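You operate a simulated robot arm through the tools that you are given. There is no shell and no other tool. Be economical: measure what you need, move in short steps, check, and stop when the job is done.

Carry out the task below with a simulated robot arm. There is one attempt and no reset: what you move stays moved.

JOB
Clamp the dusty blue sheet in the width jig, wipe it and lay it on the light panel.
Fine: close the jig slide on it first; wipe with the teal pad till no dust shows; pad back in its place, slide open again, no sheet marked.

The check looks at the end state, three seconds after you hand in, the way a careful person would. Anything else that was tipped, shoved, dropped, spilled or broken makes it a failure. Flat cloth is picked up by pressing the open fingertips on it (5 to 10 N) and closing them slowly along it; thin cloth reads only 2 to 8 mm in the jaws.

ROBOT AND FRAMES
A 6-joint arm with a two-finger parallel gripper, fixed in place. Base frame: the origin is at the foot of the arm, x ahead of it, y to its left, z up; the work surface is at about z = 880. Units: mm, degrees, N and s.
With the tool pointing down near the work surface it reaches from about 260 to 660 mm from the base axis. Its first joint turns from -66.0 to 66.0 degrees. Payload 2.9 kg.
The tool frame sits at the grasp point between the pads (the TCP): z along the fingers, y along the line on which they close. The tips reach 30 mm beyond it. Largest opening 110 mm; finger width 20, thickness 10; the body of the gripper, 48 by 112 mm, starts 55 mm behind the TCP.
Orientation is told as [roll, pitch, yaw] about the base's x, y, z axes, in that order, counted from this pose: with the fingers straight down and closing along the base's y, the tool's x points along the base's -x, its y along +y and its z along -z.

CONTROLS
- The arm moves only by the tool servo_tool. Its argument "commands" is a list of rows, each an object of numbers (a shift or turn left out is 0, a gripper value left out holds the last): "x", "y", "z": the shift along the base's x, y, z in units of 500 mm (1.0 is 500 mm); "rx", "ry", "rz": the turn, a rotation vector about the base's x, y, z in units of 45 degrees (1.0 is 45 degrees); "gripper": the finger opening in mm, from 0 to 110. In form: [{"x": .., "y": .., "z": .., "rx": .., "ry": .., "rz": .., "gripper": ..}, ...]. A call has 1 to 20 rows; each row is the pose to reach, as a shift and turn from the pose commanded when the call began. A call with a number of a shift or a turn outside -1 to 1 is refused whole. A row lasts 0.2 s, in which the tool goes at most 50 mm and 8.6 degrees; a call with a longer step from one row to the next is refused whole, and so is a gripper value outside its range. A pose out of reach is approached as far as the arm can. The call stops where the force on the tool passes 70 N (or 10 N more than at its start, if that is more) or the arm is blocked; 0.2 s more then pass. Each finger travels about 108 mm/s and halts on what it meets, pressing with about 36 N; the grip force reading is that of the motor and also rises with nothing between the fingers. The clock runs only during rows and for 0.2 s after the last one: add rows that repeat a pose to give the fingers time. The reply holds the time, the measured pose of the TCP, the force on the tool along the base axes, the opening and the grip force, in the units named above and with some noise.
- Cameras (640 x 400 px; columns grow to the right, rows downward): "scene" is fixed at [57.6, 403.6, 1398.7]; the picture's right is [-0.95, -0.32, 0.00], its down [-0.13, 0.40, -0.91] and it looks along [0.29, -0.86, -0.42] (base axes); focal length 315 px, centre (320, 200). "wrist" rides on the gripper at [72, 17, -103] in the tool frame; the picture's right is [-0.23, 0.97, 0.00], its down [-0.76, -0.18, -0.62] and it looks along [-0.61, -0.14, 0.78] (tool axes); focal length 222 px, centre (320, 200).
- capture(camera): a new picture of that camera. The clock stands still meanwhile.
- pixel_to_xyz(camera, pixels): there is no depth. For up to 12 entries [column, row, z] of the newest picture of that camera ("zoom" is the newest enlarged one), the place [x, y] in the base frame at which the ray of that pixel passes the height z, good to about 2 mm, but the place of the scene camera against the robot may be out by one fixed shift of up to 18 mm in any direction. The clock stands still meanwhile.
- zoom(camera, box): a new picture of the part [left, top, right, bottom] of that camera's present view, enlarged. The clock stands still meanwhile.
- close_job(): hands the job in; it is judged then, once.

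Keep the steps short. Do not move on a guess: measure, check each grasp and each placing, and mend mistakes. In all there are 80 turns and 38 pictures (those below and enlarged ones count). Leave the gripper open and the arm clear of the work at the hand-in unless told otherwise, and finish with a single line.

The tools are called after "Call:" by a JSON object that holds its "api" and its "payload". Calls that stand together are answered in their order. servo_tool: Moves the arm, as the interface text tells. Its arguments: {"type":"object","properties":{"commands":{"type":"array"}},"required":["commands"]} The other tools are called the same way: capture (camera) takes a picture; pixel_to_xyz (camera, pixels) gives the place at which the rays of pixels pass given heights; zoom (camera, box) takes an enlarged picture of a part of a camera's view; close_job () hands the job in.

At the start:

```text
clock: 0.0
eef_pos: [408.3, -208.6, 1196.0]
orientation: [0.0, 0.0, 0.0]
ft_force: [0.3, 0.1, 0.5]
opening: 110.2
grip_force: 0.0
```

scene: 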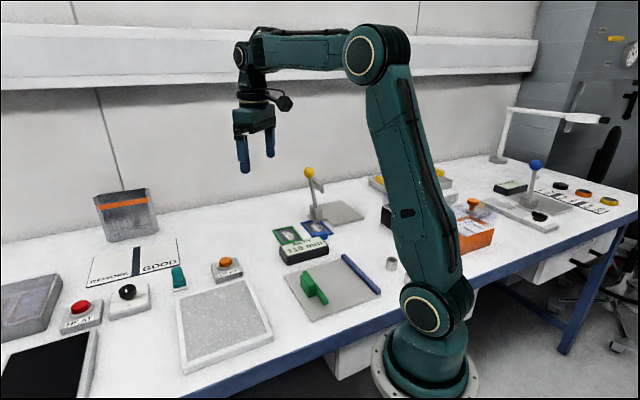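
wrist: 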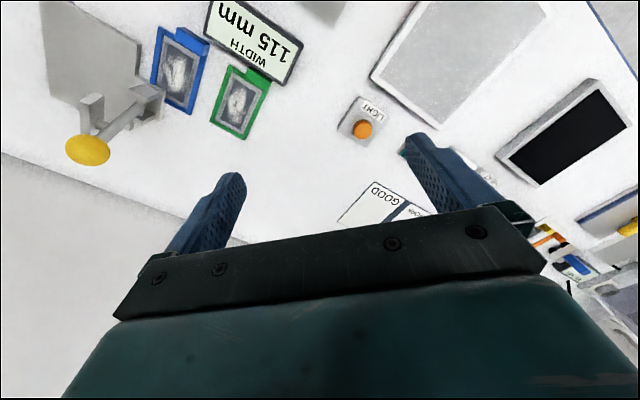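

I see two framed dusty sheets (blue near 315,228 and green near 288,235), the jig with green slide (315,290), the light panel (225,320) and the teal pad (179,277). I'll zoom in on these first.

Call:
{"api": "zoom", "payload": {"camera": "scene", "box": [240, 200, 400, 330]}}

Call:
{"api": "zoom", "payload": {"camera": "scene", "box": [80, 230, 280, 380]}}

Call:
{"api": "zoom", "payload": {"camera": "wrist", "box": [40, 0, 400, 200]}}

```text
3.08 times, centred on (320, 265) of scene
```

zoom: 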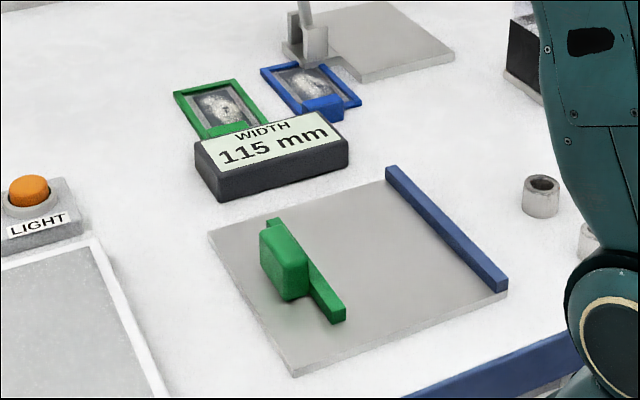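

```text
2.67 times, centred on (180, 305) of scene
```

zoom: 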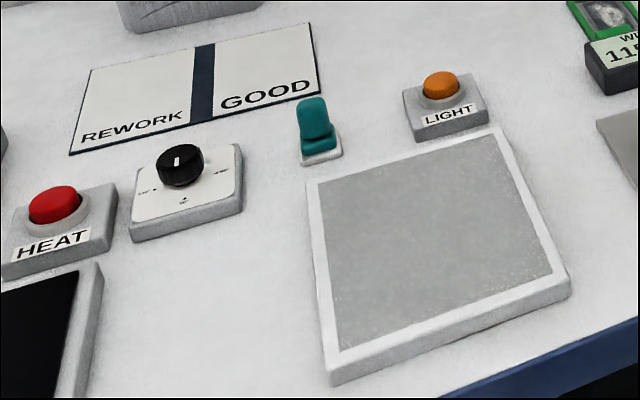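

```text
1.78 times, centred on (220, 100) of wrist
```

zoom: 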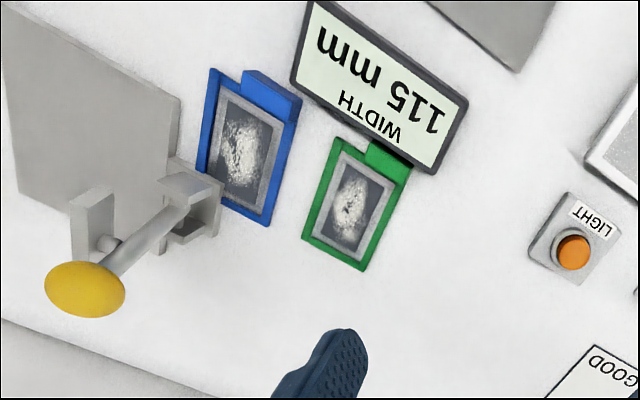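

Blue sheet has a raised tab at its end near the sign. Measuring it with the wrist view.

Call:
{"api": "pixel_to_xyz", "payload": {"camera": "zoom", "pixels": [[210, 68, 884], [268, 226, 884], [196, 195, 884], [297, 122, 884], [245, 70, 900], [301, 97, 900], [293, 122, 900], [240, 90, 900], [334, 137, 884], [408, 180, 884], [362, 270, 884], [303, 236, 884]]}}

Call:
{"api": "capture", "payload": {"camera": "wrist"}}

```text
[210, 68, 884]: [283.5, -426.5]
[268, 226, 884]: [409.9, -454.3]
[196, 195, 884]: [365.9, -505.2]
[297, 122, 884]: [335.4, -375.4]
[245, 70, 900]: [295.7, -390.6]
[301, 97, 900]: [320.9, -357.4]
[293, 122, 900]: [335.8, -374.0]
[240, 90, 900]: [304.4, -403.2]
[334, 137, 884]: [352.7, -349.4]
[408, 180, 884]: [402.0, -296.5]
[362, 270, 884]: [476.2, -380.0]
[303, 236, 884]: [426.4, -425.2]
```

```text
32 pictures are left
```

wrist: 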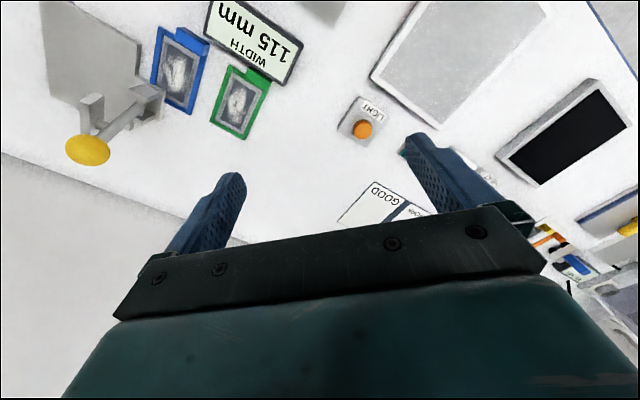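

The sheet is roughly 70 × 112, long axis along (0.7,-0.72), tab at the (309,-400) end. I'll move above it, yaw -44°, for a closer look.

Call:
{"api": "servo_tool", "payload": {"commands": [{"x": -0.022, "y": -0.055, "z": -0.03, "rz": -0.14}, {"x": -0.044, "y": -0.11, "z": -0.06, "rz": -0.28}, {"x": -0.066, "y": -0.165, "z": -0.09, "rz": -0.42}, {"x": -0.088, "y": -0.22, "z": -0.12, "rz": -0.56}, {"x": -0.11, "y": -0.275, "z": -0.15, "rz": -0.7}, {"x": -0.132, "y": -0.33, "z": -0.18, "rz": -0.84}, {"x": -0.154, "y": -0.382, "z": -0.21, "rz": -0.978}, {"x": -0.154, "y": -0.382, "z": -0.21, "rz": -0.978}]}}

Call:
{"api": "capture", "payload": {"camera": "wrist"}}

```text
clock: 1.8
eef_pos: [328.9, -399.1, 1092.4]
orientation: [0.0, 0.0, -44.2]
ft_force: [0.3, 0.0, 0.3]
opening: 109.9
grip_force: 0.0
```

```text
31 pictures are left
```

wrist: 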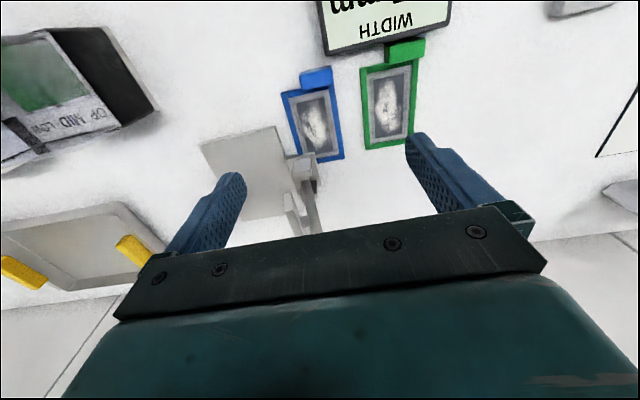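

Call:
{"api": "zoom", "payload": {"camera": "wrist", "box": [260, 40, 452, 160]}}

```text
3.33 times, centred on (356, 100) of wrist
```

zoom: 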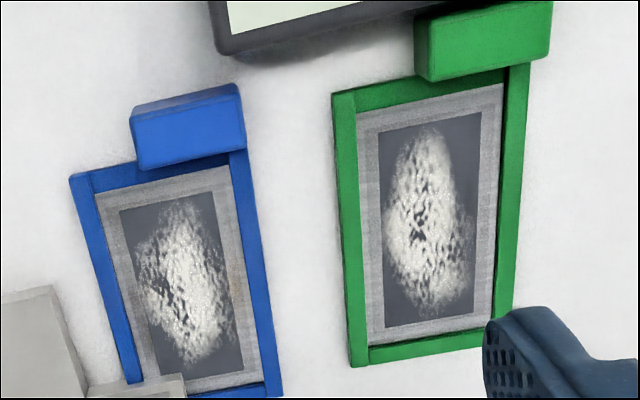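

Call:
{"api": "pixel_to_xyz", "payload": {"camera": "zoom", "pixels": [[70, 177, 884], [127, 385, 884], [283, 397, 884], [248, 170, 884], [130, 104, 884], [238, 84, 884], [133, 120, 900], [242, 98, 900], [246, 150, 900], [138, 170, 900], [350, 366, 884], [90, 398, 900]]}}

Call:
{"api": "zoom", "payload": {"camera": "scene", "box": [270, 210, 350, 260]}}

```text
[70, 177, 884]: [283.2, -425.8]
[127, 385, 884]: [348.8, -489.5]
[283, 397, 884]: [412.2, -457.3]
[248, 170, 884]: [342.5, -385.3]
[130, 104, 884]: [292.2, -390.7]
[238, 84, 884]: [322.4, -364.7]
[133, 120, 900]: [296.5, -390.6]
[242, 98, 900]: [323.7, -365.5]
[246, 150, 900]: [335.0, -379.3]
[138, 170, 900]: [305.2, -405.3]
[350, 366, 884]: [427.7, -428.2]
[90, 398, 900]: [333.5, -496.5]
```

```text
8.00 times, centred on (310, 235) of scene
```

zoom: 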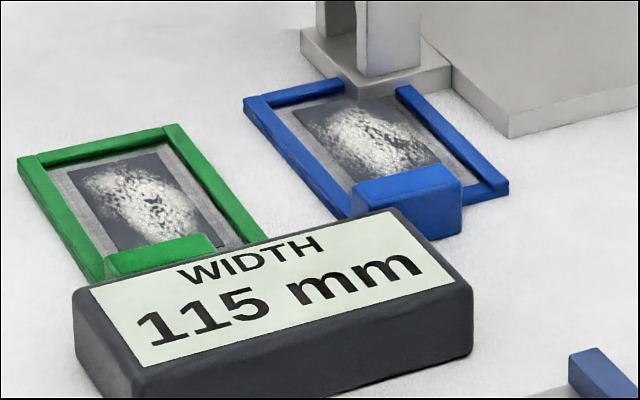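

Now rough scene-camera positions of the jig plate, slide, fence, panel and pad, plus the sign edge near the tab.

Call:
{"api": "pixel_to_xyz", "payload": {"camera": "scene", "pixels": [[283.5, 276, 885], [312, 322, 885], [380, 294, 885], [343, 255, 890], [304, 272, 890], [326, 302, 890], [175, 299, 895], [247, 278, 895], [273, 325, 895], [184, 365, 895], [179, 285, 885], [310, 295, 890]]}}

Call:
{"api": "pixel_to_xyz", "payload": {"camera": "wrist", "pixels": [[330, 56, 882], [384, 43, 882], [330, 56, 905], [384, 43, 905], [388, 64, 900], [418, 57, 900]]}}

```text
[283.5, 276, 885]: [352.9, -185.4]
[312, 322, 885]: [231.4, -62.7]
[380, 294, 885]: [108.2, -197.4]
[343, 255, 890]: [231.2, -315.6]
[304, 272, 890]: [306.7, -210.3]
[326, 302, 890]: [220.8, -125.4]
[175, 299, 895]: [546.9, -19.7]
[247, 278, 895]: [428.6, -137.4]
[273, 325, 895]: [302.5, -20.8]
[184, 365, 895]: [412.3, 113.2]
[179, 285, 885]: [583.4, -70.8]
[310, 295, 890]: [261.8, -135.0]
```

```text
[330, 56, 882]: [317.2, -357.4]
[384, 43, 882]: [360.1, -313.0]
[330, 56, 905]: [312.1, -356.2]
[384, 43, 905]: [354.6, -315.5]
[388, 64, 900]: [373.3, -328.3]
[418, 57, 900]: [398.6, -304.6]
```

Everything is set at ~45°; the jig gap lies between the fence (near (170,-256)) and slide (near (264,-168)). I'll move above the jig to measure accurately.

Call:
{"api": "servo_tool", "payload": {"commands": [{"x": -0.02, "y": 0.06, "z": 0.05}, {"x": -0.04, "y": 0.12, "z": 0.1}, {"x": -0.07, "y": 0.19, "z": 0.15}, {"x": -0.1, "y": 0.26, "z": 0.2}, {"x": -0.13, "y": 0.33, "z": 0.22}, {"x": -0.16, "y": 0.4, "z": 0.22}, {"x": -0.18, "y": 0.44, "z": 0.22}, {"x": -0.18, "y": 0.44, "z": 0.22}]}}

Call:
{"api": "capture", "payload": {"camera": "wrist"}}

```text
clock: 3.6
eef_pos: [241.0, -178.0, 1200.8]
orientation: [0.0, 0.1, -44.0]
ft_force: [-0.4, -0.7, 0.2]
opening: 110.1
grip_force: 0.1
```

```text
28 pictures are left
```

wrist: 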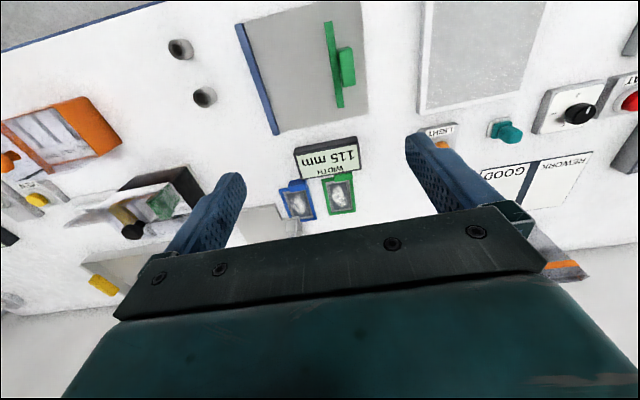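

Call:
{"api": "zoom", "payload": {"camera": "wrist", "box": [220, 0, 436, 135]}}

Call:
{"api": "pixel_to_xyz", "payload": {"camera": "zoom", "pixels": [[62, 75, 893], [170, 400, 893], [310, 65, 893], [352, 318, 893], [336, 65, 893], [370, 315, 893]]}}

```text
2.96 times, centred on (328, 68) of wrist
```

zoom: 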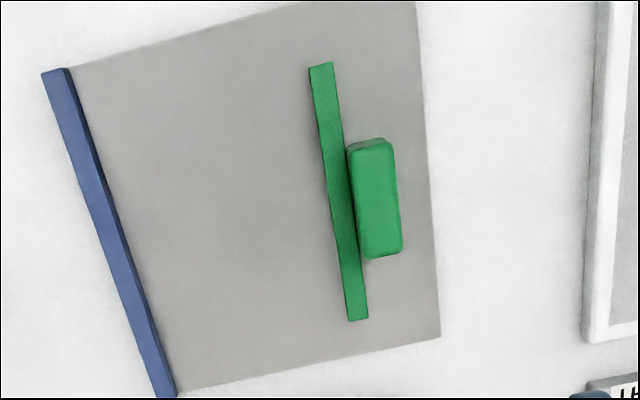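

```text
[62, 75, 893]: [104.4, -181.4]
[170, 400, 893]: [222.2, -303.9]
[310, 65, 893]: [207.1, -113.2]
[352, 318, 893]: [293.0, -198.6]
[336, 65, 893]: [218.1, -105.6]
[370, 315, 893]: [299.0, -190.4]
```

Fence inner face runs (108,-178)→(224,-301); slide inner edge (207,-113)→(293,-199); gap ≈115. Sheet can go in without rotation if the arm can reach close enough for the tab; I'll test reach at about (185,-155) well above the jig.

Call:
{"api": "servo_tool", "payload": {"commands": [{"x": -0.02, "y": 0.01, "z": -0.08}, {"x": -0.04, "y": 0.02, "z": -0.16}, {"x": -0.06, "y": 0.03, "z": -0.24}, {"x": -0.08, "y": 0.035, "z": -0.32}, {"x": -0.1, "y": 0.04, "z": -0.4}, {"x": -0.112, "y": 0.046, "z": -0.48}, {"x": -0.112, "y": 0.046, "z": -0.48}]}}

Call:
{"api": "zoom", "payload": {"camera": "wrist", "box": [120, 0, 520, 250]}}

```text
clock: 5.2
eef_pos: [183.4, -156.1, 960.9]
orientation: [0.0, 0.0, -44.0]
ft_force: [0.1, 0.0, -0.4]
opening: 109.9
grip_force: 0.2
```

```text
1.60 times, centred on (320, 125) of wrist
```

zoom: 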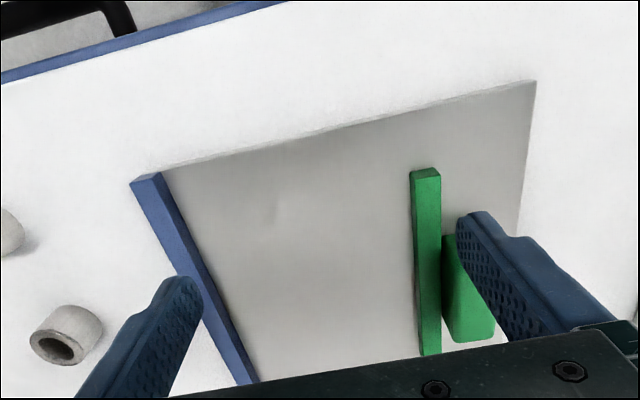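

Reach at r=241 works. Precise measurement of jig from this lower view.

Call:
{"api": "pixel_to_xyz", "payload": {"camera": "zoom", "pixels": [[162, 172, 893], [258, 382, 893], [410, 178, 893], [421, 352, 893], [535, 80, 885], [168, 182, 885], [440, 175, 893], [445, 238, 905], [462, 342, 905], [495, 330, 905]]}}

```text
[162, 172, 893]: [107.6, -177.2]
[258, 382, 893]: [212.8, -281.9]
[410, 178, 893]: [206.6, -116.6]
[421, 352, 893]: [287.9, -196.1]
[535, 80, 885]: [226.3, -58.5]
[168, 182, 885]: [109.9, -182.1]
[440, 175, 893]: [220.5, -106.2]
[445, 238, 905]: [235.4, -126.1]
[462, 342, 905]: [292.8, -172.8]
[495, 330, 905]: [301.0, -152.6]
```

Jig axes are 45°; sheet tab centre is at about (313,-383), sheet already parallel to the fence. I'll go above the tab with opening 60, yaw -45°, and check.

Call:
{"api": "servo_tool", "payload": {"commands": [{"x": 0.03, "y": -0.05, "z": 0.05, "rz": -0.02, "gripper": 60}, {"x": 0.075, "y": -0.13, "z": 0.09, "rz": -0.022, "gripper": 60}, {"x": 0.12, "y": -0.21, "z": 0.09, "rz": -0.022, "gripper": 60}, {"x": 0.165, "y": -0.29, "z": 0.08, "rz": -0.022, "gripper": 60}, {"x": 0.21, "y": -0.37, "z": 0.08, "rz": -0.022, "gripper": 60}, {"x": 0.259, "y": -0.4536, "z": 0.06, "rz": -0.022, "gripper": 60}, {"x": 0.259, "y": -0.4536, "z": 0.0, "rz": -0.022, "gripper": 60}, {"x": 0.259, "y": -0.4536, "z": -0.01, "rz": -0.022, "gripper": 60}]}}

Call:
{"api": "zoom", "payload": {"camera": "wrist", "box": [160, 0, 480, 200]}}

```text
clock: 7.0
eef_pos: [312.2, -385.3, 954.9]
orientation: [0.0, 0.0, -45.0]
ft_force: [0.2, -0.4, 0.0]
opening: 59.8
grip_force: 0.1
```

```text
2.00 times, centred on (320, 100) of wrist
```

zoom: 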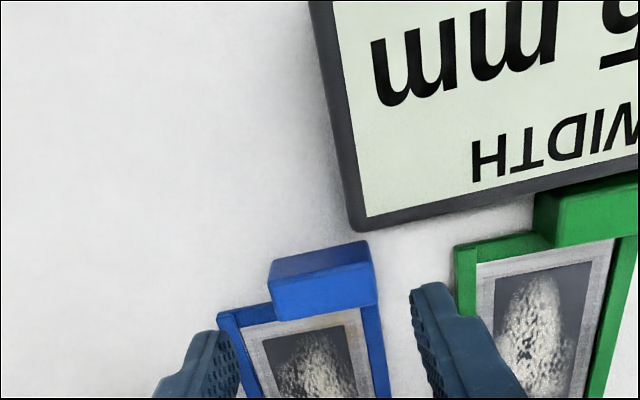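

Call:
{"api": "pixel_to_xyz", "payload": {"camera": "zoom", "pixels": [[271, 280, 900], [372, 263, 900], [378, 303, 900], [277, 319, 900], [268, 260, 880], [368, 240, 880], [362, 232, 880], [217, 313, 886], [390, 395, 886]]}}

```text
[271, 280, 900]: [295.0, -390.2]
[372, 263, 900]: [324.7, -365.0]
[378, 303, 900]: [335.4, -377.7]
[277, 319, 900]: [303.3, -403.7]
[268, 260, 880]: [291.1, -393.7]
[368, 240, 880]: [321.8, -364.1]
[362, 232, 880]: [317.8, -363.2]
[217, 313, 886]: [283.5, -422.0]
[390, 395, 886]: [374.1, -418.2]
```

Tab centre re-measured (314.6,-384.2). Shift to sit slightly outboard of the frame end (311.7,-381.3), descend to z≈919 (tips 889) without closing.

Call:
{"api": "servo_tool", "payload": {"commands": [{"x": -0.001, "y": 0.008, "z": 0}, {"x": -0.001, "y": 0.008, "z": -0.03}, {"x": -0.001, "y": 0.008, "z": -0.055}, {"x": -0.001, "y": 0.008, "z": -0.072}, {"x": -0.001, "y": 0.008, "z": -0.072}]}}

Call:
{"api": "zoom", "payload": {"camera": "wrist", "box": [160, 0, 480, 200]}}

```text
clock: 8.2
eef_pos: [313.1, -380.1, 919.3]
orientation: [0.0, 0.0, -45.0]
ft_force: [0.3, 0.0, 0.2]
opening: 60.0
grip_force: 0.1
```

```text
2.00 times, centred on (320, 100) of wrist
```

zoom: 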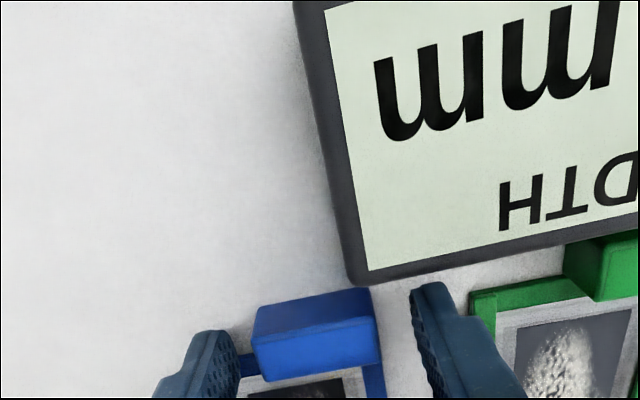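

Fingers flank the tab clear of sign and green sheet. Close slowly.

Call:
{"api": "servo_tool", "payload": {"commands": [{"x": -0.002, "y": -0.002, "gripper": 50}, {"x": -0.002, "y": -0.002, "gripper": 45}, {"x": -0.002, "y": -0.002, "gripper": 40}, {"x": -0.002, "y": -0.002, "gripper": 36}, {"x": -0.002, "y": -0.002, "gripper": 32}, {"x": -0.002, "y": -0.002, "gripper": 28}, {"x": -0.002, "y": -0.002, "gripper": 28}]}}

```text
clock: 9.8
eef_pos: [312.2, -382.2, 920.0]
orientation: [0.0, 0.0, -45.0]
ft_force: [-0.5, 0.9, -0.6]
opening: 39.0
grip_force: 35.7
```

Gripped at 39 mm. Before lifting, I check whether the lever bracket overhangs the sheet's far corner.

Call:
{"api": "zoom", "payload": {"camera": "scene", "box": [280, 160, 360, 250]}}

```text
4.44 times, centred on (320, 205) of scene
```

zoom: 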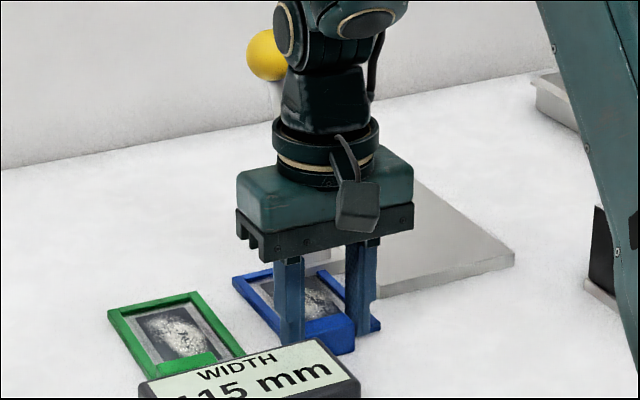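

The bracket corner seemed to overlap the frame in earlier views. A wrist look between the fingers to settle it.

Call:
{"api": "zoom", "payload": {"camera": "wrist", "box": [180, 110, 420, 260]}}

```text
2.67 times, centred on (300, 185) of wrist
```

zoom: 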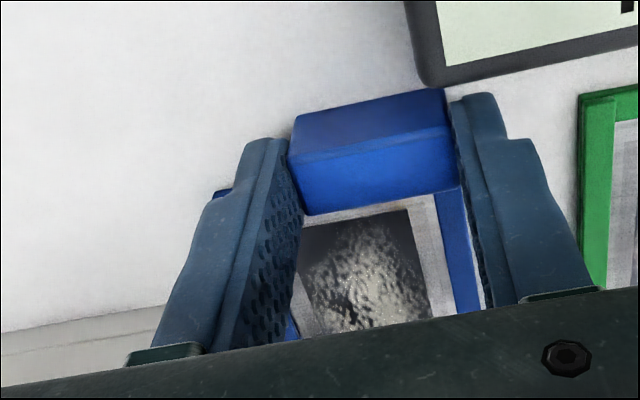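

Call:
{"api": "pixel_to_xyz", "payload": {"camera": "scene", "pixels": [[318, 222, 880], [318, 222, 886], [318, 222, 900], [300.4, 222.5, 884], [313, 220.6, 880], [313, 220.6, 886], [313, 220.6, 900], [326.3, 221, 880], [307.5, 214, 900], [333.7, 234, 886]]}}

```text
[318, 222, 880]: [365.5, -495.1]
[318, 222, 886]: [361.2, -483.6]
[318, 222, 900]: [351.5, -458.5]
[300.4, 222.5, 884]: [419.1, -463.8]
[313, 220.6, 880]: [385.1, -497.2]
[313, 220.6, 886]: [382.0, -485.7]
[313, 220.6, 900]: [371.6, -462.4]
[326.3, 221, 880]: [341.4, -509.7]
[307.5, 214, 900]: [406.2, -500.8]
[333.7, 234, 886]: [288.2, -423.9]
```

Triangulating both views, the lever's foot corner seems to be at about (371,-474, z≈886), i.e. over the sheet's far left corner. I'll release and look closely before lifting.

Call:
{"api": "servo_tool", "payload": {"commands": [{"gripper": 50}, {"gripper": 60}, {"gripper": 60}, {"z": 0.05, "gripper": 60}, {"z": 0.13, "gripper": 80}, {"x": 0.0, "y": -0.07, "z": 0.15, "gripper": 110}, {"x": 0.0, "y": -0.07, "z": 0.15, "gripper": 110}]}}

Call:
{"api": "zoom", "payload": {"camera": "wrist", "box": [200, 60, 440, 210]}}

```text
clock: 11.4
eef_pos: [312.3, -415.8, 996.6]
orientation: [0.0, 0.0, -45.0]
ft_force: [-0.2, 0.2, 0.4]
opening: 110.0
grip_force: 0.0
```

```text
2.67 times, centred on (320, 135) of wrist
```

zoom: 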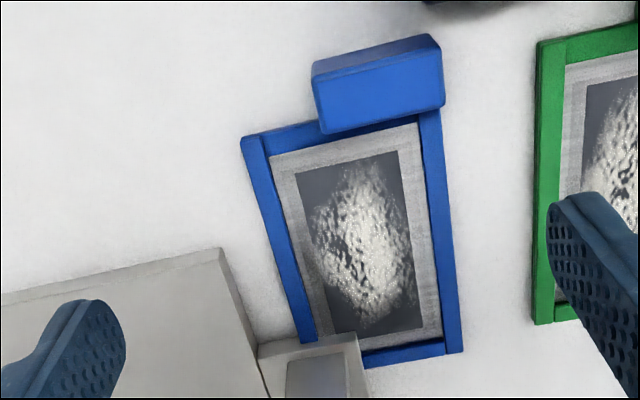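

Call:
{"api": "pixel_to_xyz", "payload": {"camera": "zoom", "pixels": [[355, 333, 884], [355, 333, 900], [355, 333, 910], [366, 366, 884], [463, 353, 884], [310, 342, 884], [242, 138, 886], [258, 346, 900], [220, 248, 900], [536, 325, 884]]}}

Call:
{"api": "zoom", "payload": {"camera": "scene", "box": [290, 160, 370, 240]}}

```text
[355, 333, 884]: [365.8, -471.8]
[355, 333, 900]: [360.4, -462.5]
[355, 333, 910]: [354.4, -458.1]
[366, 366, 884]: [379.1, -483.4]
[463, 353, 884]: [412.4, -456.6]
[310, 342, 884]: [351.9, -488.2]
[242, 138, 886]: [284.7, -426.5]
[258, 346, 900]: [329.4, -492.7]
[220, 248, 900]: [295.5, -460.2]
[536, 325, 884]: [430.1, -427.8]
```

```text
5.00 times, centred on (330, 200) of scene
```

zoom: 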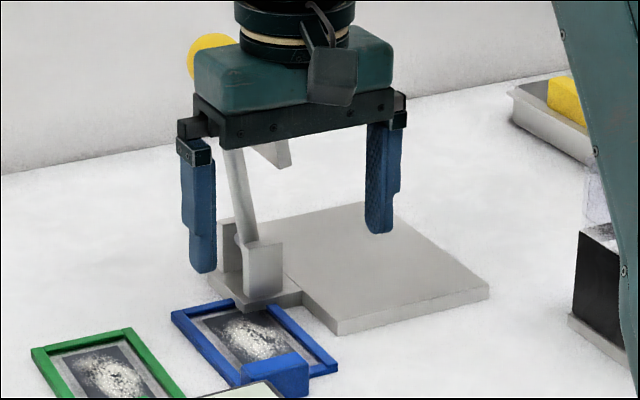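

The bracket's foot visually covers the sheet's far-left corner. I'll re-grip and do a tiny 2 mm lift while watching the force to see if the corner is held.

Call:
{"api": "servo_tool", "payload": {"commands": [{"y": 0.07, "gripper": 80}, {"y": 0.07, "z": -0.06, "gripper": 60}, {"y": 0.07, "z": -0.12, "gripper": 60}, {"y": 0.07, "z": -0.15, "gripper": 60}, {"y": 0.07, "z": -0.15, "gripper": 48}, {"y": 0.07, "z": -0.15, "gripper": 42}, {"y": 0.07, "z": -0.15, "gripper": 37}, {"y": 0.07, "z": -0.15, "gripper": 28}, {"y": 0.07, "z": -0.15, "gripper": 28}, {"y": 0.07, "z": -0.148, "gripper": 28}, {"y": 0.07, "z": -0.146, "gripper": 28}, {"y": 0.07, "z": -0.146, "gripper": 28}]}}

```text
clock: 14.0
eef_pos: [312.3, -381.4, 923.1]
orientation: [0.0, -0.1, -45.0]
ft_force: [-0.5, 0.0, -0.9]
opening: 39.1
grip_force: 36.2
```

Force only -0.9 N. Another 4 mm and check again, with a picture.

Call:
{"api": "servo_tool", "payload": {"commands": [{"z": 0.002}, {"z": 0.004}, {"z": 0.006}, {"z": 0.008}, {"z": 0.008}]}}

Call:
{"api": "zoom", "payload": {"camera": "scene", "box": [280, 200, 360, 250]}}

```text
clock: 15.2
eef_pos: [313.7, -381.8, 926.6]
orientation: [0.1, 0.0, -44.9]
ft_force: [-0.3, 0.3, -0.4]
opening: 39.1
grip_force: 35.9
```

```text
8.00 times, centred on (320, 225) of scene
```

zoom: 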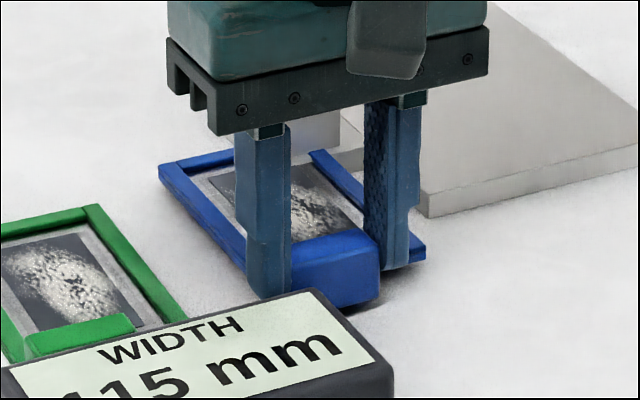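

It rises freely with no resistance. Continue lifting.

Call:
{"api": "servo_tool", "payload": {"commands": [{"z": 0.01}, {"z": 0.02}, {"z": 0.03}, {"z": 0.045}, {"z": 0.065}, {"z": 0.09}, {"z": 0.12}, {"z": 0.12}]}}

Call:
{"api": "zoom", "payload": {"camera": "scene", "box": [260, 170, 372, 240]}}

```text
clock: 17.0
eef_pos: [313.4, -380.9, 986.6]
orientation: [0.0, 0.1, -45.1]
ft_force: [-0.6, 0.2, -0.9]
opening: 38.9
grip_force: 36.1
```

```text
5.71 times, centred on (316, 205) of scene
```

zoom: 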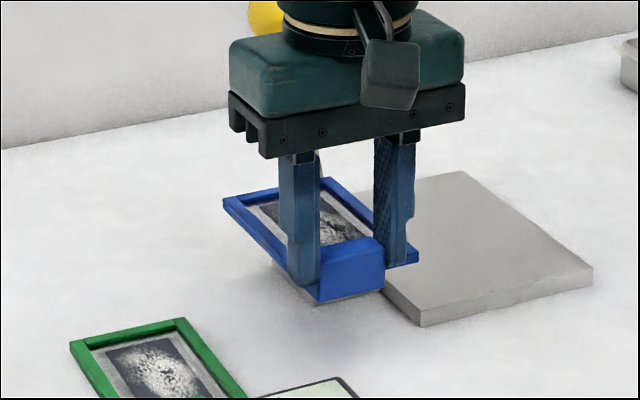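

Sheet hangs level. Move over the jig: target TCP (183,-162) at z 987, then lower to 945.

Call:
{"api": "servo_tool", "payload": {"commands": [{"x": -0.026, "y": 0.044}, {"x": -0.065, "y": 0.11}, {"x": -0.104, "y": 0.175}, {"x": -0.143, "y": 0.24}, {"x": -0.182, "y": 0.306}, {"x": -0.221, "y": 0.371}, {"x": -0.25, "y": 0.42}, {"x": -0.26, "y": 0.438}, {"x": -0.26, "y": 0.438, "z": -0.03}, {"x": -0.26, "y": 0.438, "z": -0.06}, {"x": -0.26, "y": 0.438, "z": -0.084}, {"x": -0.26, "y": 0.438, "z": -0.084}]}}

Call:
{"api": "zoom", "payload": {"camera": "wrist", "box": [120, 0, 520, 250]}}

Call:
{"api": "zoom", "payload": {"camera": "scene", "box": [256, 220, 400, 330]}}

```text
clock: 19.6
eef_pos: [182.4, -161.2, 944.8]
orientation: [0.1, 0.0, -44.9]
ft_force: [0.3, 0.0, -0.1]
opening: 39.0
grip_force: 36.4
```

```text
1.60 times, centred on (320, 125) of wrist
```

zoom: 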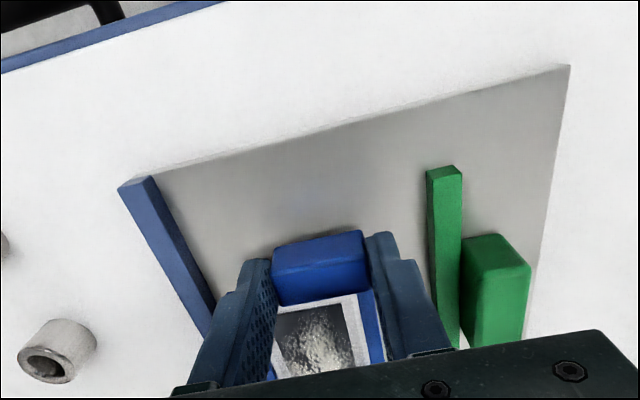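

```text
3.64 times, centred on (328, 275) of scene
```

zoom: 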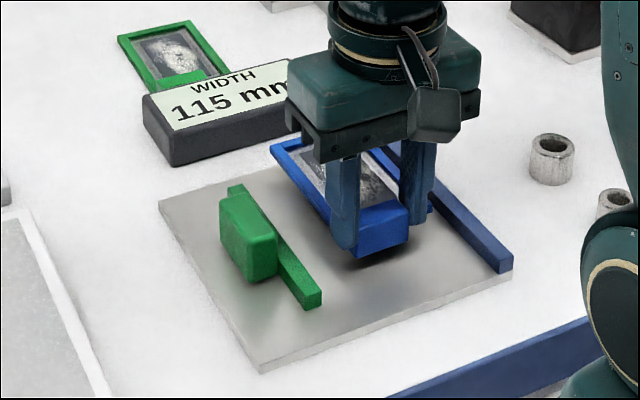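

Sheet is between fence and slide. Lowering to 929 to feel for contact.

Call:
{"api": "servo_tool", "payload": {"commands": [{"z": -0.01}, {"z": -0.02}, {"z": -0.028}, {"z": -0.032}, {"z": -0.032}]}}

Call:
{"api": "servo_tool", "payload": {"commands": [{"z": -0.002}, {"z": -0.004}, {"z": -0.004}]}}

Call:
{"api": "servo_tool", "payload": {"commands": [{"z": -0.002}, {"z": -0.004}, {"z": -0.004}]}}

```text
clock: 20.8
eef_pos: [183.8, -162.7, 929.1]
orientation: [-0.1, 0.1, -45.0]
ft_force: [1.1, 0.4, -0.7]
opening: 38.9
grip_force: 36.4
```

```text
clock: 21.6
eef_pos: [185.4, -162.6, 927.3]
orientation: [0.0, -0.1, -45.0]
ft_force: [-1.6, 5.0, 26.6]
opening: 38.8
grip_force: 36.2
```

```text
clock: 22.4
eef_pos: [185.1, -164.0, 926.0]
orientation: [0.0, -0.1, -44.9]
ft_force: [1.0, 5.3, 26.6]
opening: 38.9
grip_force: 35.7
```

Contact at about 928 (plate top ≈ 888). Ease up 1.5 mm and release a bit, then rise.

Call:
{"api": "servo_tool", "payload": {"commands": [{"z": 0.003, "gripper": 38}, {"z": 0.003, "gripper": 41}, {"z": 0.003, "gripper": 45}, {"z": 0.003, "gripper": 50}, {"z": 0.003, "gripper": 50}, {"z": 0.04, "gripper": 50}, {"z": 0.1, "gripper": 50}, {"z": 0.14, "gripper": 50}, {"z": 0.14, "gripper": 50}]}}

Call:
{"api": "zoom", "payload": {"camera": "wrist", "box": [120, 0, 520, 250]}}

```text
clock: 24.4
eef_pos: [182.3, -161.9, 995.4]
orientation: [-0.1, 0.0, -45.0]
ft_force: [-0.1, -0.3, -0.7]
opening: 50.2
grip_force: 0.0
```

```text
1.60 times, centred on (320, 125) of wrist
```

zoom: 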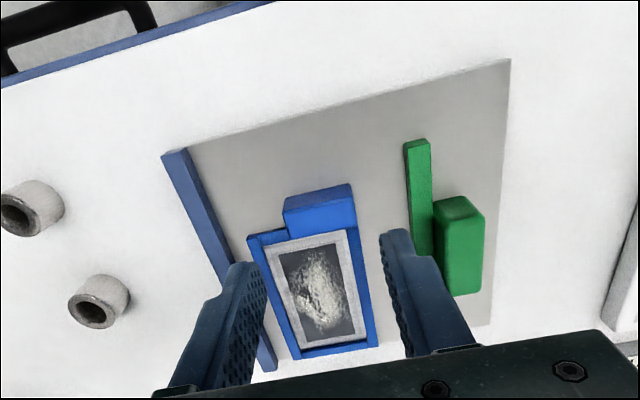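

Sheet is lying flat in the jig. Measure sheet and handle.

Call:
{"api": "pixel_to_xyz", "payload": {"camera": "zoom", "pixels": [[247, 237, 893], [300, 358, 893], [378, 345, 893], [358, 228, 893], [404, 147, 898], [433, 215, 910], [433, 215, 925], [484, 214, 910], [484, 214, 925], [480, 290, 910], [480, 290, 925], [190, 150, 898]]}}

Call:
{"api": "servo_tool", "payload": {"commands": [{"x": 0.05, "y": 0.03, "z": 0.03, "gripper": 60}, {"x": 0.1, "y": 0.06, "z": 0.03, "gripper": 60}, {"x": 0.13, "y": 0.06, "z": 0.0, "gripper": 60}, {"x": 0.13, "y": 0.06, "z": 0.0, "gripper": 60}]}}

Call:
{"api": "zoom", "payload": {"camera": "wrist", "box": [120, 0, 520, 250]}}

```text
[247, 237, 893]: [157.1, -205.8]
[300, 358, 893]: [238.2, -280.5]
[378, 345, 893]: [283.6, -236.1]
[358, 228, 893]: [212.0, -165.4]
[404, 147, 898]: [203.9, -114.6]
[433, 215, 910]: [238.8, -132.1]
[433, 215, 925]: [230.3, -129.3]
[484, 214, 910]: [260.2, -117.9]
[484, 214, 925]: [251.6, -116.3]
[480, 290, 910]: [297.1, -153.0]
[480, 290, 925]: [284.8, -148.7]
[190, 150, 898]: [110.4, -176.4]
```

```text
clock: 25.4
eef_pos: [247.5, -132.0, 993.4]
orientation: [0.1, 0.0, -45.1]
ft_force: [0.0, 0.0, -0.7]
opening: 60.0
grip_force: 0.0
```

```text
1.60 times, centred on (320, 125) of wrist
```

zoom: 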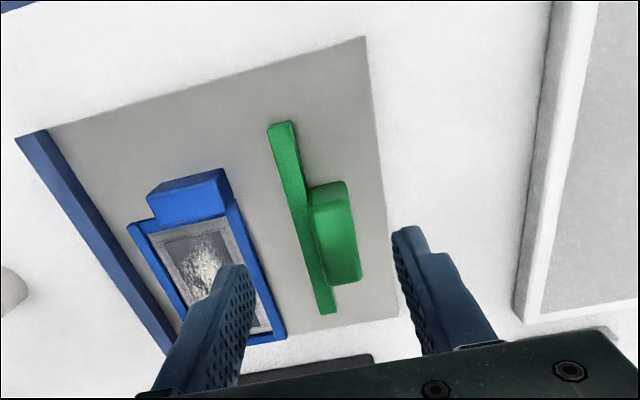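

Call:
{"api": "pixel_to_xyz", "payload": {"camera": "zoom", "pixels": [[310, 198, 910], [310, 198, 925], [350, 190, 910], [350, 190, 925], [362, 278, 910], [362, 278, 925], [325, 285, 910], [325, 285, 925], [307, 210, 925], [290, 122, 898]]}}

```text
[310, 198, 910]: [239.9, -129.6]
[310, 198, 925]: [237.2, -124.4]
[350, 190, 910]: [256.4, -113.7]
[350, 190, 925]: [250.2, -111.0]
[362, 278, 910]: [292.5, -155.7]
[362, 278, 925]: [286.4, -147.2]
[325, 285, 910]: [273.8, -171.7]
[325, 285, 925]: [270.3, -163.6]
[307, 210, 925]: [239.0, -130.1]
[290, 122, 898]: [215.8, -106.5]
```

Handle: top ≈920, centre about (262,-139), 21 wide × 53 long. Descend over it with opening 50 to z 933 and grip.

Call:
{"api": "servo_tool", "payload": {"commands": [{"x": 0.03, "y": -0.0146, "gripper": 50}, {"x": 0.03, "y": -0.0146, "z": -0.05, "gripper": 50}, {"x": 0.03, "y": -0.0146, "z": -0.09, "gripper": 50}, {"x": 0.03, "y": -0.0146, "z": -0.12, "gripper": 50}, {"x": 0.03, "y": -0.0146, "z": -0.12, "gripper": 50}]}}

Call:
{"api": "zoom", "payload": {"camera": "wrist", "box": [160, 50, 480, 250]}}

```text
clock: 26.6
eef_pos: [262.8, -140.1, 935.0]
orientation: [0.0, 0.0, -45.0]
ft_force: [-0.1, 0.6, 0.4]
opening: 49.9
grip_force: 0.0
```

```text
2.00 times, centred on (320, 150) of wrist
```

zoom: 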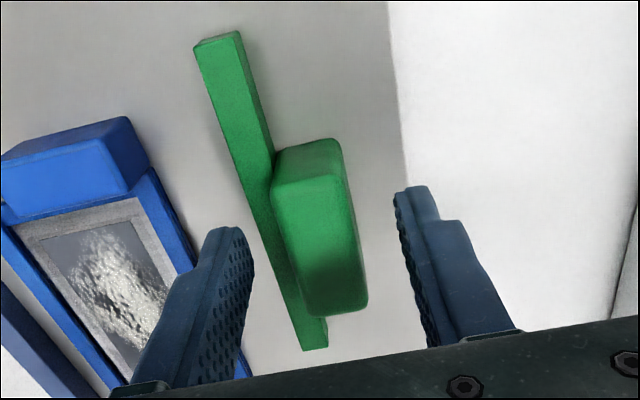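

Call:
{"api": "servo_tool", "payload": {"commands": [{"gripper": 40}, {"gripper": 32}, {"gripper": 26}, {"gripper": 22}, {"gripper": 18}, {"gripper": 14}, {"gripper": 14}]}}

```text
clock: 28.2
eef_pos: [262.7, -139.3, 935.8]
orientation: [0.0, 0.1, -45.0]
ft_force: [0.0, -0.3, 0.1]
opening: 21.4
grip_force: 44.6
```

Handle gripped. Slide toward the fence 28 mm, reading force.

Call:
{"api": "servo_tool", "payload": {"commands": [{"x": -0.007, "y": -0.007}, {"x": -0.014, "y": -0.014}, {"x": -0.021, "y": -0.021}, {"x": -0.028, "y": -0.028}, {"x": -0.034, "y": -0.034}, {"x": -0.04, "y": -0.04}, {"x": -0.04, "y": -0.04}]}}

Call:
{"api": "servo_tool", "payload": {"commands": [{"x": -0.004, "y": -0.004}, {"x": -0.008, "y": -0.008}, {"x": -0.012, "y": -0.012}, {"x": -0.014, "y": -0.014}, {"x": -0.014, "y": -0.014}]}}

Call:
{"api": "zoom", "payload": {"camera": "scene", "box": [256, 220, 400, 330]}}

```text
clock: 29.8
eef_pos: [242.7, -160.9, 935.3]
orientation: [0.0, 0.1, -45.0]
ft_force: [-0.8, 1.8, 17.1]
opening: 21.3
grip_force: 44.5
```

```text
clock: 31.0
eef_pos: [235.5, -166.5, 935.8]
orientation: [0.1, 0.0, -45.0]
ft_force: [-4.5, 5.4, 29.4]
opening: 21.5
grip_force: 44.9
```

```text
3.64 times, centred on (328, 275) of scene
```

zoom: 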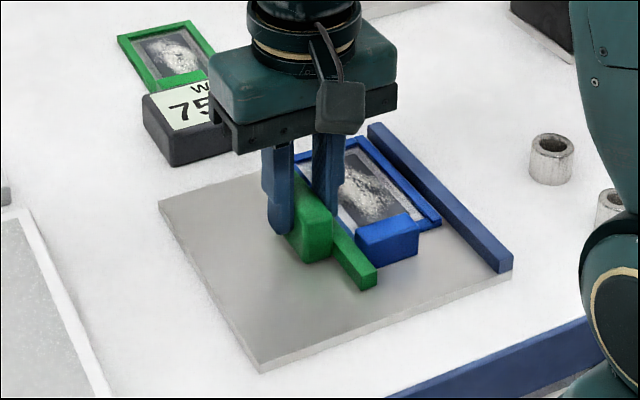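

Display shows about 75 and there's an upward force of 29 N. I look via wrist to see what the fingers touch.

Call:
{"api": "zoom", "payload": {"camera": "wrist", "box": [120, 0, 520, 250]}}

```text
1.60 times, centred on (320, 125) of wrist
```

zoom: 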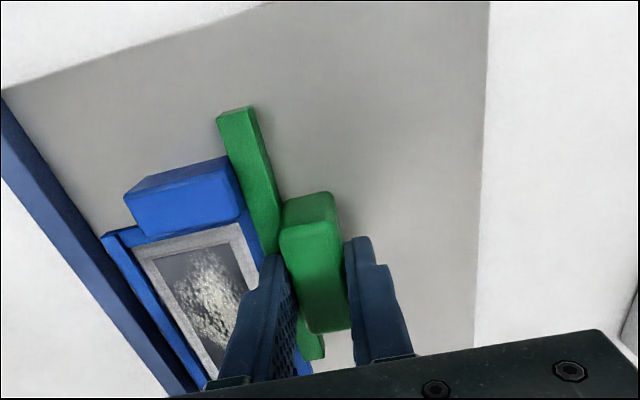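

Sheet is against the slide with a few mm left to the fence. Raise 1 mm to relieve, and close in 1 mm steps.

Call:
{"api": "servo_tool", "payload": {"commands": [{"z": 0.002}, {"x": -0.0014, "y": -0.0014, "z": 0.002}, {"x": -0.0028, "y": -0.0028, "z": 0.002}, {"x": -0.0042, "y": -0.0042, "z": 0.002}, {"x": -0.0042, "y": -0.0042, "z": 0.002}]}}

Call:
{"api": "servo_tool", "payload": {"commands": [{"x": -0.0014, "y": -0.0014}, {"x": -0.0028, "y": -0.0028}, {"x": -0.0028, "y": -0.0028}]}}

Call:
{"api": "zoom", "payload": {"camera": "wrist", "box": [120, 0, 520, 250]}}

```text
clock: 32.2
eef_pos: [234.3, -167.4, 936.5]
orientation: [0.0, 0.2, -45.0]
ft_force: [5.0, -5.4, -33.0]
opening: 21.5
grip_force: 44.6
```

```text
clock: 33.0
eef_pos: [232.6, -170.2, 935.4]
orientation: [-0.1, 0.1, -45.0]
ft_force: [5.7, -5.1, -21.1]
opening: 21.3
grip_force: 45.4
```

```text
1.60 times, centred on (320, 125) of wrist
```

zoom: 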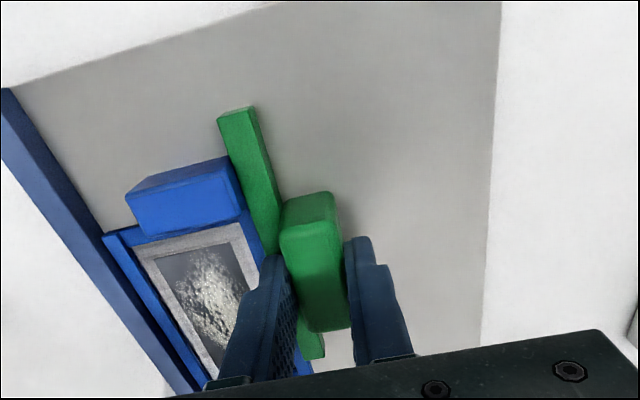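

The vertical force is just rail constraint. Continue closing 0.7 mm steps until side force rises.

Call:
{"api": "servo_tool", "payload": {"commands": [{"x": -0.001, "y": -0.001, "z": -0.001}, {"x": -0.002, "y": -0.002, "z": -0.001}, {"x": -0.002, "y": -0.002, "z": -0.001}]}}

Call:
{"api": "servo_tool", "payload": {"commands": [{"x": -0.001, "y": -0.001}, {"x": -0.002, "y": -0.002}, {"x": -0.002, "y": -0.002}]}}

Call:
{"api": "servo_tool", "payload": {"commands": [{"x": -0.001, "y": -0.001}, {"x": -0.002, "y": -0.002}, {"x": -0.002, "y": -0.002}]}}

```text
clock: 33.8
eef_pos: [231.6, -169.9, 936.2]
orientation: [0.0, -0.1, -45.0]
ft_force: [4.0, -0.3, 10.9]
opening: 21.2
grip_force: 44.9
```

```text
clock: 34.6
eef_pos: [230.1, -171.0, 934.8]
orientation: [0.2, 0.0, -44.8]
ft_force: [9.6, 18.2, 12.7]
opening: 21.6
grip_force: 45.0
```

```text
clock: 35.4
eef_pos: [230.2, -170.7, 936.5]
orientation: [0.6, 0.0, -44.9]
ft_force: [20.9, 22.3, 10.0]
opening: 21.0
grip_force: 45.0
```

Side force rose to ~30 N: clamped. Ease off, release the handle, rise, and look.

Call:
{"api": "servo_tool", "payload": {"commands": [{"x": 0.002, "y": 0.002}, {"x": 0.002, "y": 0.002, "gripper": 24}, {"x": 0.002, "y": 0.002, "gripper": 32}, {"x": 0.002, "y": 0.002, "gripper": 36}, {"x": 0.002, "y": 0.002, "z": 0.05, "gripper": 36}, {"x": 0.0, "y": 0.0, "z": 0.14, "gripper": 60}, {"x": 0.0, "y": 0.0, "z": 0.2, "gripper": 60}, {"x": 0.0, "y": 0.0, "z": 0.2, "gripper": 60}]}}

Call:
{"api": "capture", "payload": {"camera": "wrist"}}

```text
clock: 37.2
eef_pos: [229.4, -173.7, 1035.2]
orientation: [0.0, 0.0, -44.9]
ft_force: [-0.2, 0.7, -0.2]
opening: 60.0
grip_force: 0.1
```

```text
9 pictures are left
```

wrist: 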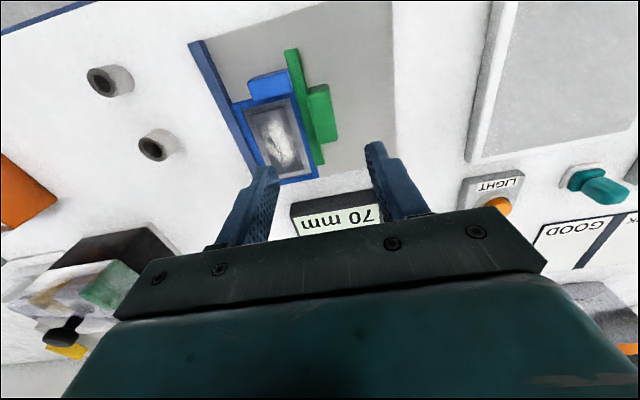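

Display reads 70 mm: clamped. Only 9 pictures left, so I use this one to measure sheet, pad and panel.

Call:
{"api": "pixel_to_xyz", "payload": {"camera": "wrist", "pixels": [[232, 103, 892], [290, 95, 892], [317, 178, 892], [247, 112, 892], [287, 103, 892], [304, 172, 892], [270, 180, 892], [570, 168, 885], [558, 188, 885], [467, 160, 895], [502, 2, 895], [584, 178, 885]]}}

Call:
{"api": "pixel_to_xyz", "payload": {"camera": "wrist", "pixels": [[603, 190, 900], [603, 190, 920], [636, 133, 895], [470, 207, 885], [570, 180, 910], [627, 197, 915]]}}

```text
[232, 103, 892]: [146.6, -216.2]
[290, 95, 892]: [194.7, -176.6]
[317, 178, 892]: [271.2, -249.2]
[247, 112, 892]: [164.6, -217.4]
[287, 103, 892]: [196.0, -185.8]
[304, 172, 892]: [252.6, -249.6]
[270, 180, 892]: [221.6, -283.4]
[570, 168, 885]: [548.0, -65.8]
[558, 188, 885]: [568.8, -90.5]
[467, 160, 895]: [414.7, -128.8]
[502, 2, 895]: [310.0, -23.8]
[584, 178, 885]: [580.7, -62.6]
```

```text
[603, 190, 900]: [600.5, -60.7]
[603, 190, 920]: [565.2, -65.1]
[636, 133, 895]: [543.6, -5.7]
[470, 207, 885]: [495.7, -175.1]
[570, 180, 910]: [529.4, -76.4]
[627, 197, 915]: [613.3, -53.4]
```

Panel centre ≈ (427,-15). Pad near (575,-70). Move above it for a close look.

Call:
{"api": "servo_tool", "payload": {"commands": [{"x": 0.06, "y": 0.02, "z": 0.02}, {"x": 0.14, "y": 0.045, "z": 0.03}, {"x": 0.22, "y": 0.07, "z": 0.03}, {"x": 0.3, "y": 0.095, "z": 0.03}, {"x": 0.38, "y": 0.12, "z": 0.03}, {"x": 0.46, "y": 0.145, "z": 0.03}, {"x": 0.54, "y": 0.17, "z": 0.03}, {"x": 0.61, "y": 0.19, "z": 0.03}, {"x": 0.67, "y": 0.2, "z": 0.03}, {"x": 0.67, "y": 0.2, "z": 0.03}]}}

Call:
{"api": "zoom", "payload": {"camera": "wrist", "box": [160, 0, 480, 200]}}

```text
clock: 39.4
eef_pos: [565.4, -72.4, 1050.0]
orientation: [0.0, 0.1, -45.0]
ft_force: [0.4, 0.3, 0.7]
opening: 60.0
grip_force: 0.1
```

```text
2.00 times, centred on (320, 100) of wrist
```

zoom: 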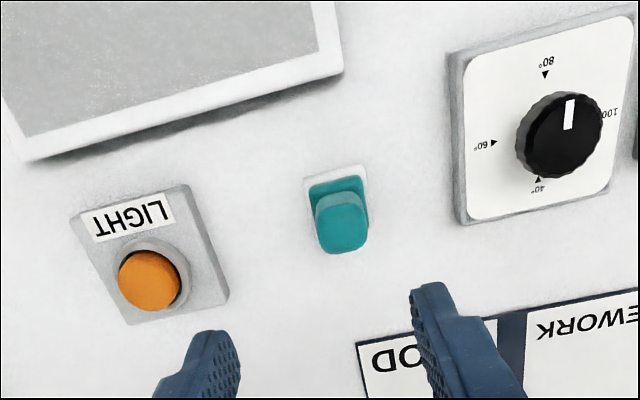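

Call:
{"api": "pixel_to_xyz", "payload": {"camera": "zoom", "pixels": [[303, 180, 886], [363, 165, 886], [371, 215, 886], [316, 207, 915], [364, 196, 915], [370, 240, 915], [325, 253, 915], [345, 225, 910], [345, 225, 925], [345, 225, 935], [348, 253, 915], [340, 190, 900]]}}

```text
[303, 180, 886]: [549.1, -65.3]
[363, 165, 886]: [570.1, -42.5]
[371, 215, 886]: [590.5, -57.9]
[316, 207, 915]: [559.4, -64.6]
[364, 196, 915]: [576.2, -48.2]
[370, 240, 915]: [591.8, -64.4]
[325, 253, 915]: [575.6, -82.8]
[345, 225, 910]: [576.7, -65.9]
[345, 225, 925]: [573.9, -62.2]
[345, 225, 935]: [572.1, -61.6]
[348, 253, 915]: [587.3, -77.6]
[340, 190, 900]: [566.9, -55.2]
```

Handle top about z≈915-920, ~23 mm wide, centre (576,-65). Descend with opening 55 to z 945 and look once.

Call:
{"api": "servo_tool", "payload": {"commands": [{"x": 0.0202, "y": 0.0148, "z": -0.05, "gripper": 55}, {"x": 0.0202, "y": 0.0148, "z": -0.12, "gripper": 55}, {"x": 0.0202, "y": 0.0148, "z": -0.18, "gripper": 55}, {"x": 0.0202, "y": 0.0148, "z": -0.21, "gripper": 55}, {"x": 0.0202, "y": 0.0148, "z": -0.21, "gripper": 55}]}}

Call:
{"api": "zoom", "payload": {"camera": "wrist", "box": [160, 50, 480, 250]}}

```text
clock: 40.6
eef_pos: [575.9, -66.4, 942.9]
orientation: [0.0, 0.0, -45.0]
ft_force: [-0.7, 0.0, -0.4]
opening: 54.9
grip_force: 0.1
```

```text
2.00 times, centred on (320, 150) of wrist
```

zoom: 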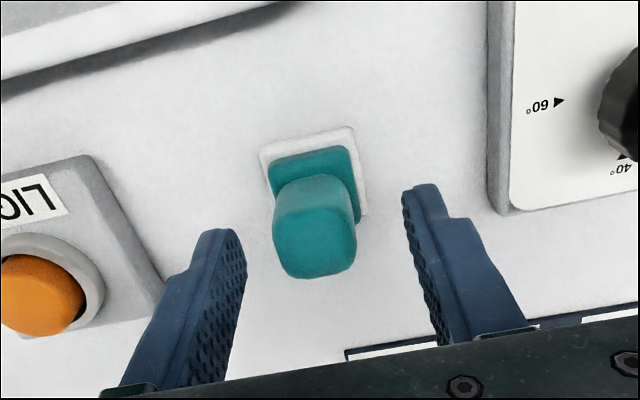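

Call:
{"api": "pixel_to_xyz", "payload": {"camera": "zoom", "pixels": [[315, 240, 910], [315, 240, 918], [315, 240, 925], [262, 155, 884], [350, 127, 884], [365, 215, 884], [273, 240, 918], [356, 230, 918], [285, 150, 888], [320, 278, 918], [270, 185, 888], [350, 152, 888]]}}

```text
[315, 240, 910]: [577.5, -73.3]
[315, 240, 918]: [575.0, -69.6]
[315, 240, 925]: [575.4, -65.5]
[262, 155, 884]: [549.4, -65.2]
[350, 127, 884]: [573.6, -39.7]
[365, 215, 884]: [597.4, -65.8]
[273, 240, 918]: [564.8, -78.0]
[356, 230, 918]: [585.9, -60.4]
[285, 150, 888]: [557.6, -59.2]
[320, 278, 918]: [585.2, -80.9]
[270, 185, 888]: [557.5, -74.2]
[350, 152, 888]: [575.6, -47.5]
```

Handle top ≈928, roughly centred. Lower to z 930 (tips 900), shift 2 mm, and close slowly.

Call:
{"api": "servo_tool", "payload": {"commands": [{"x": -0.004, "y": 0.004, "z": -0.01, "gripper": 55}, {"x": -0.004, "y": 0.004, "z": -0.024, "gripper": 55}, {"x": -0.004, "y": 0.004, "z": -0.024, "gripper": 45}, {"x": -0.004, "y": 0.004, "z": -0.024, "gripper": 36}, {"x": -0.004, "y": 0.004, "z": -0.024, "gripper": 30}, {"x": -0.004, "y": 0.004, "z": -0.024, "gripper": 26}, {"x": -0.004, "y": 0.004, "z": -0.024, "gripper": 22}, {"x": -0.004, "y": 0.004, "z": -0.024, "gripper": 16}, {"x": -0.004, "y": 0.004, "z": -0.024, "gripper": 16}]}}

```text
clock: 42.6
eef_pos: [573.0, -63.9, 932.1]
orientation: [0.0, 0.0, -45.0]
ft_force: [-0.7, 0.2, 0.7]
opening: 24.5
grip_force: 36.4
```

Pad gripped at 24.5 mm, at (573,-64,932). Lift and carry it over the sheet (211,-231).

Call:
{"api": "servo_tool", "payload": {"commands": [{"z": 0.02}, {"z": 0.08}, {"z": 0.16}, {"x": -0.04, "y": -0.02, "z": 0.17}, {"x": -0.12, "y": -0.056, "z": 0.17}, {"x": -0.2, "y": -0.093, "z": 0.17}, {"x": -0.28, "y": -0.13, "z": 0.17}, {"x": -0.36, "y": -0.167, "z": 0.17}, {"x": -0.44, "y": -0.204, "z": 0.17}, {"x": -0.52, "y": -0.241, "z": 0.17}, {"x": -0.6, "y": -0.278, "z": 0.17}, {"x": -0.67, "y": -0.31, "z": 0.17}, {"x": -0.724, "y": -0.335, "z": 0.16}, {"x": -0.724, "y": -0.335, "z": 0.1}, {"x": -0.724, "y": -0.335, "z": 0.06}, {"x": -0.724, "y": -0.335, "z": 0.06}]}}

Call:
{"api": "capture", "payload": {"camera": "scene"}}

```text
clock: 46.0
eef_pos: [209.5, -229.6, 963.3]
orientation: [0.0, 0.0, -45.0]
ft_force: [0.3, -0.6, -1.1]
opening: 24.7
grip_force: 35.3
```

```text
6 pictures are left
```

scene: 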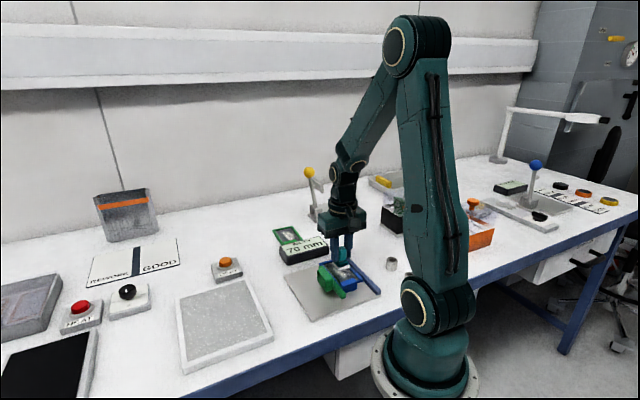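

In place over the sheet. Lower stepwise, reading force.

Call:
{"api": "servo_tool", "payload": {"commands": [{"z": -0.02}, {"z": -0.034}, {"z": -0.036}, {"z": -0.036}]}}

Call:
{"api": "servo_tool", "payload": {"commands": [{"z": -0.002}, {"z": -0.004}, {"z": -0.006}, {"z": -0.006}]}}

Call:
{"api": "servo_tool", "payload": {"commands": [{"z": -0.002}, {"z": -0.004}, {"z": -0.004}]}}

```text
clock: 47.0
eef_pos: [210.7, -230.7, 945.3]
orientation: [0.0, 0.0, -45.0]
ft_force: [-1.0, 0.1, -0.4]
opening: 24.6
grip_force: 35.9
```

```text
clock: 48.0
eef_pos: [211.4, -231.3, 942.6]
orientation: [-0.1, -0.2, -45.0]
ft_force: [-5.1, 4.1, 25.8]
opening: 24.6
grip_force: 36.1
```

```text
clock: 48.8
eef_pos: [210.8, -231.7, 940.5]
orientation: [-0.2, -0.3, -45.0]
ft_force: [-5.7, 8.6, 59.1]
opening: 24.5
grip_force: 35.9
```

Too firm (59 N); back up 3 mm for a light wiping force.

Call:
{"api": "servo_tool", "payload": {"commands": [{"z": 0.006}, {"z": 0.006}]}}

```text
clock: 49.4
eef_pos: [209.5, -231.2, 941.9]
orientation: [0.1, 0.2, -45.1]
ft_force: [0.7, -0.3, 1.2]
opening: 24.6
grip_force: 36.1
```

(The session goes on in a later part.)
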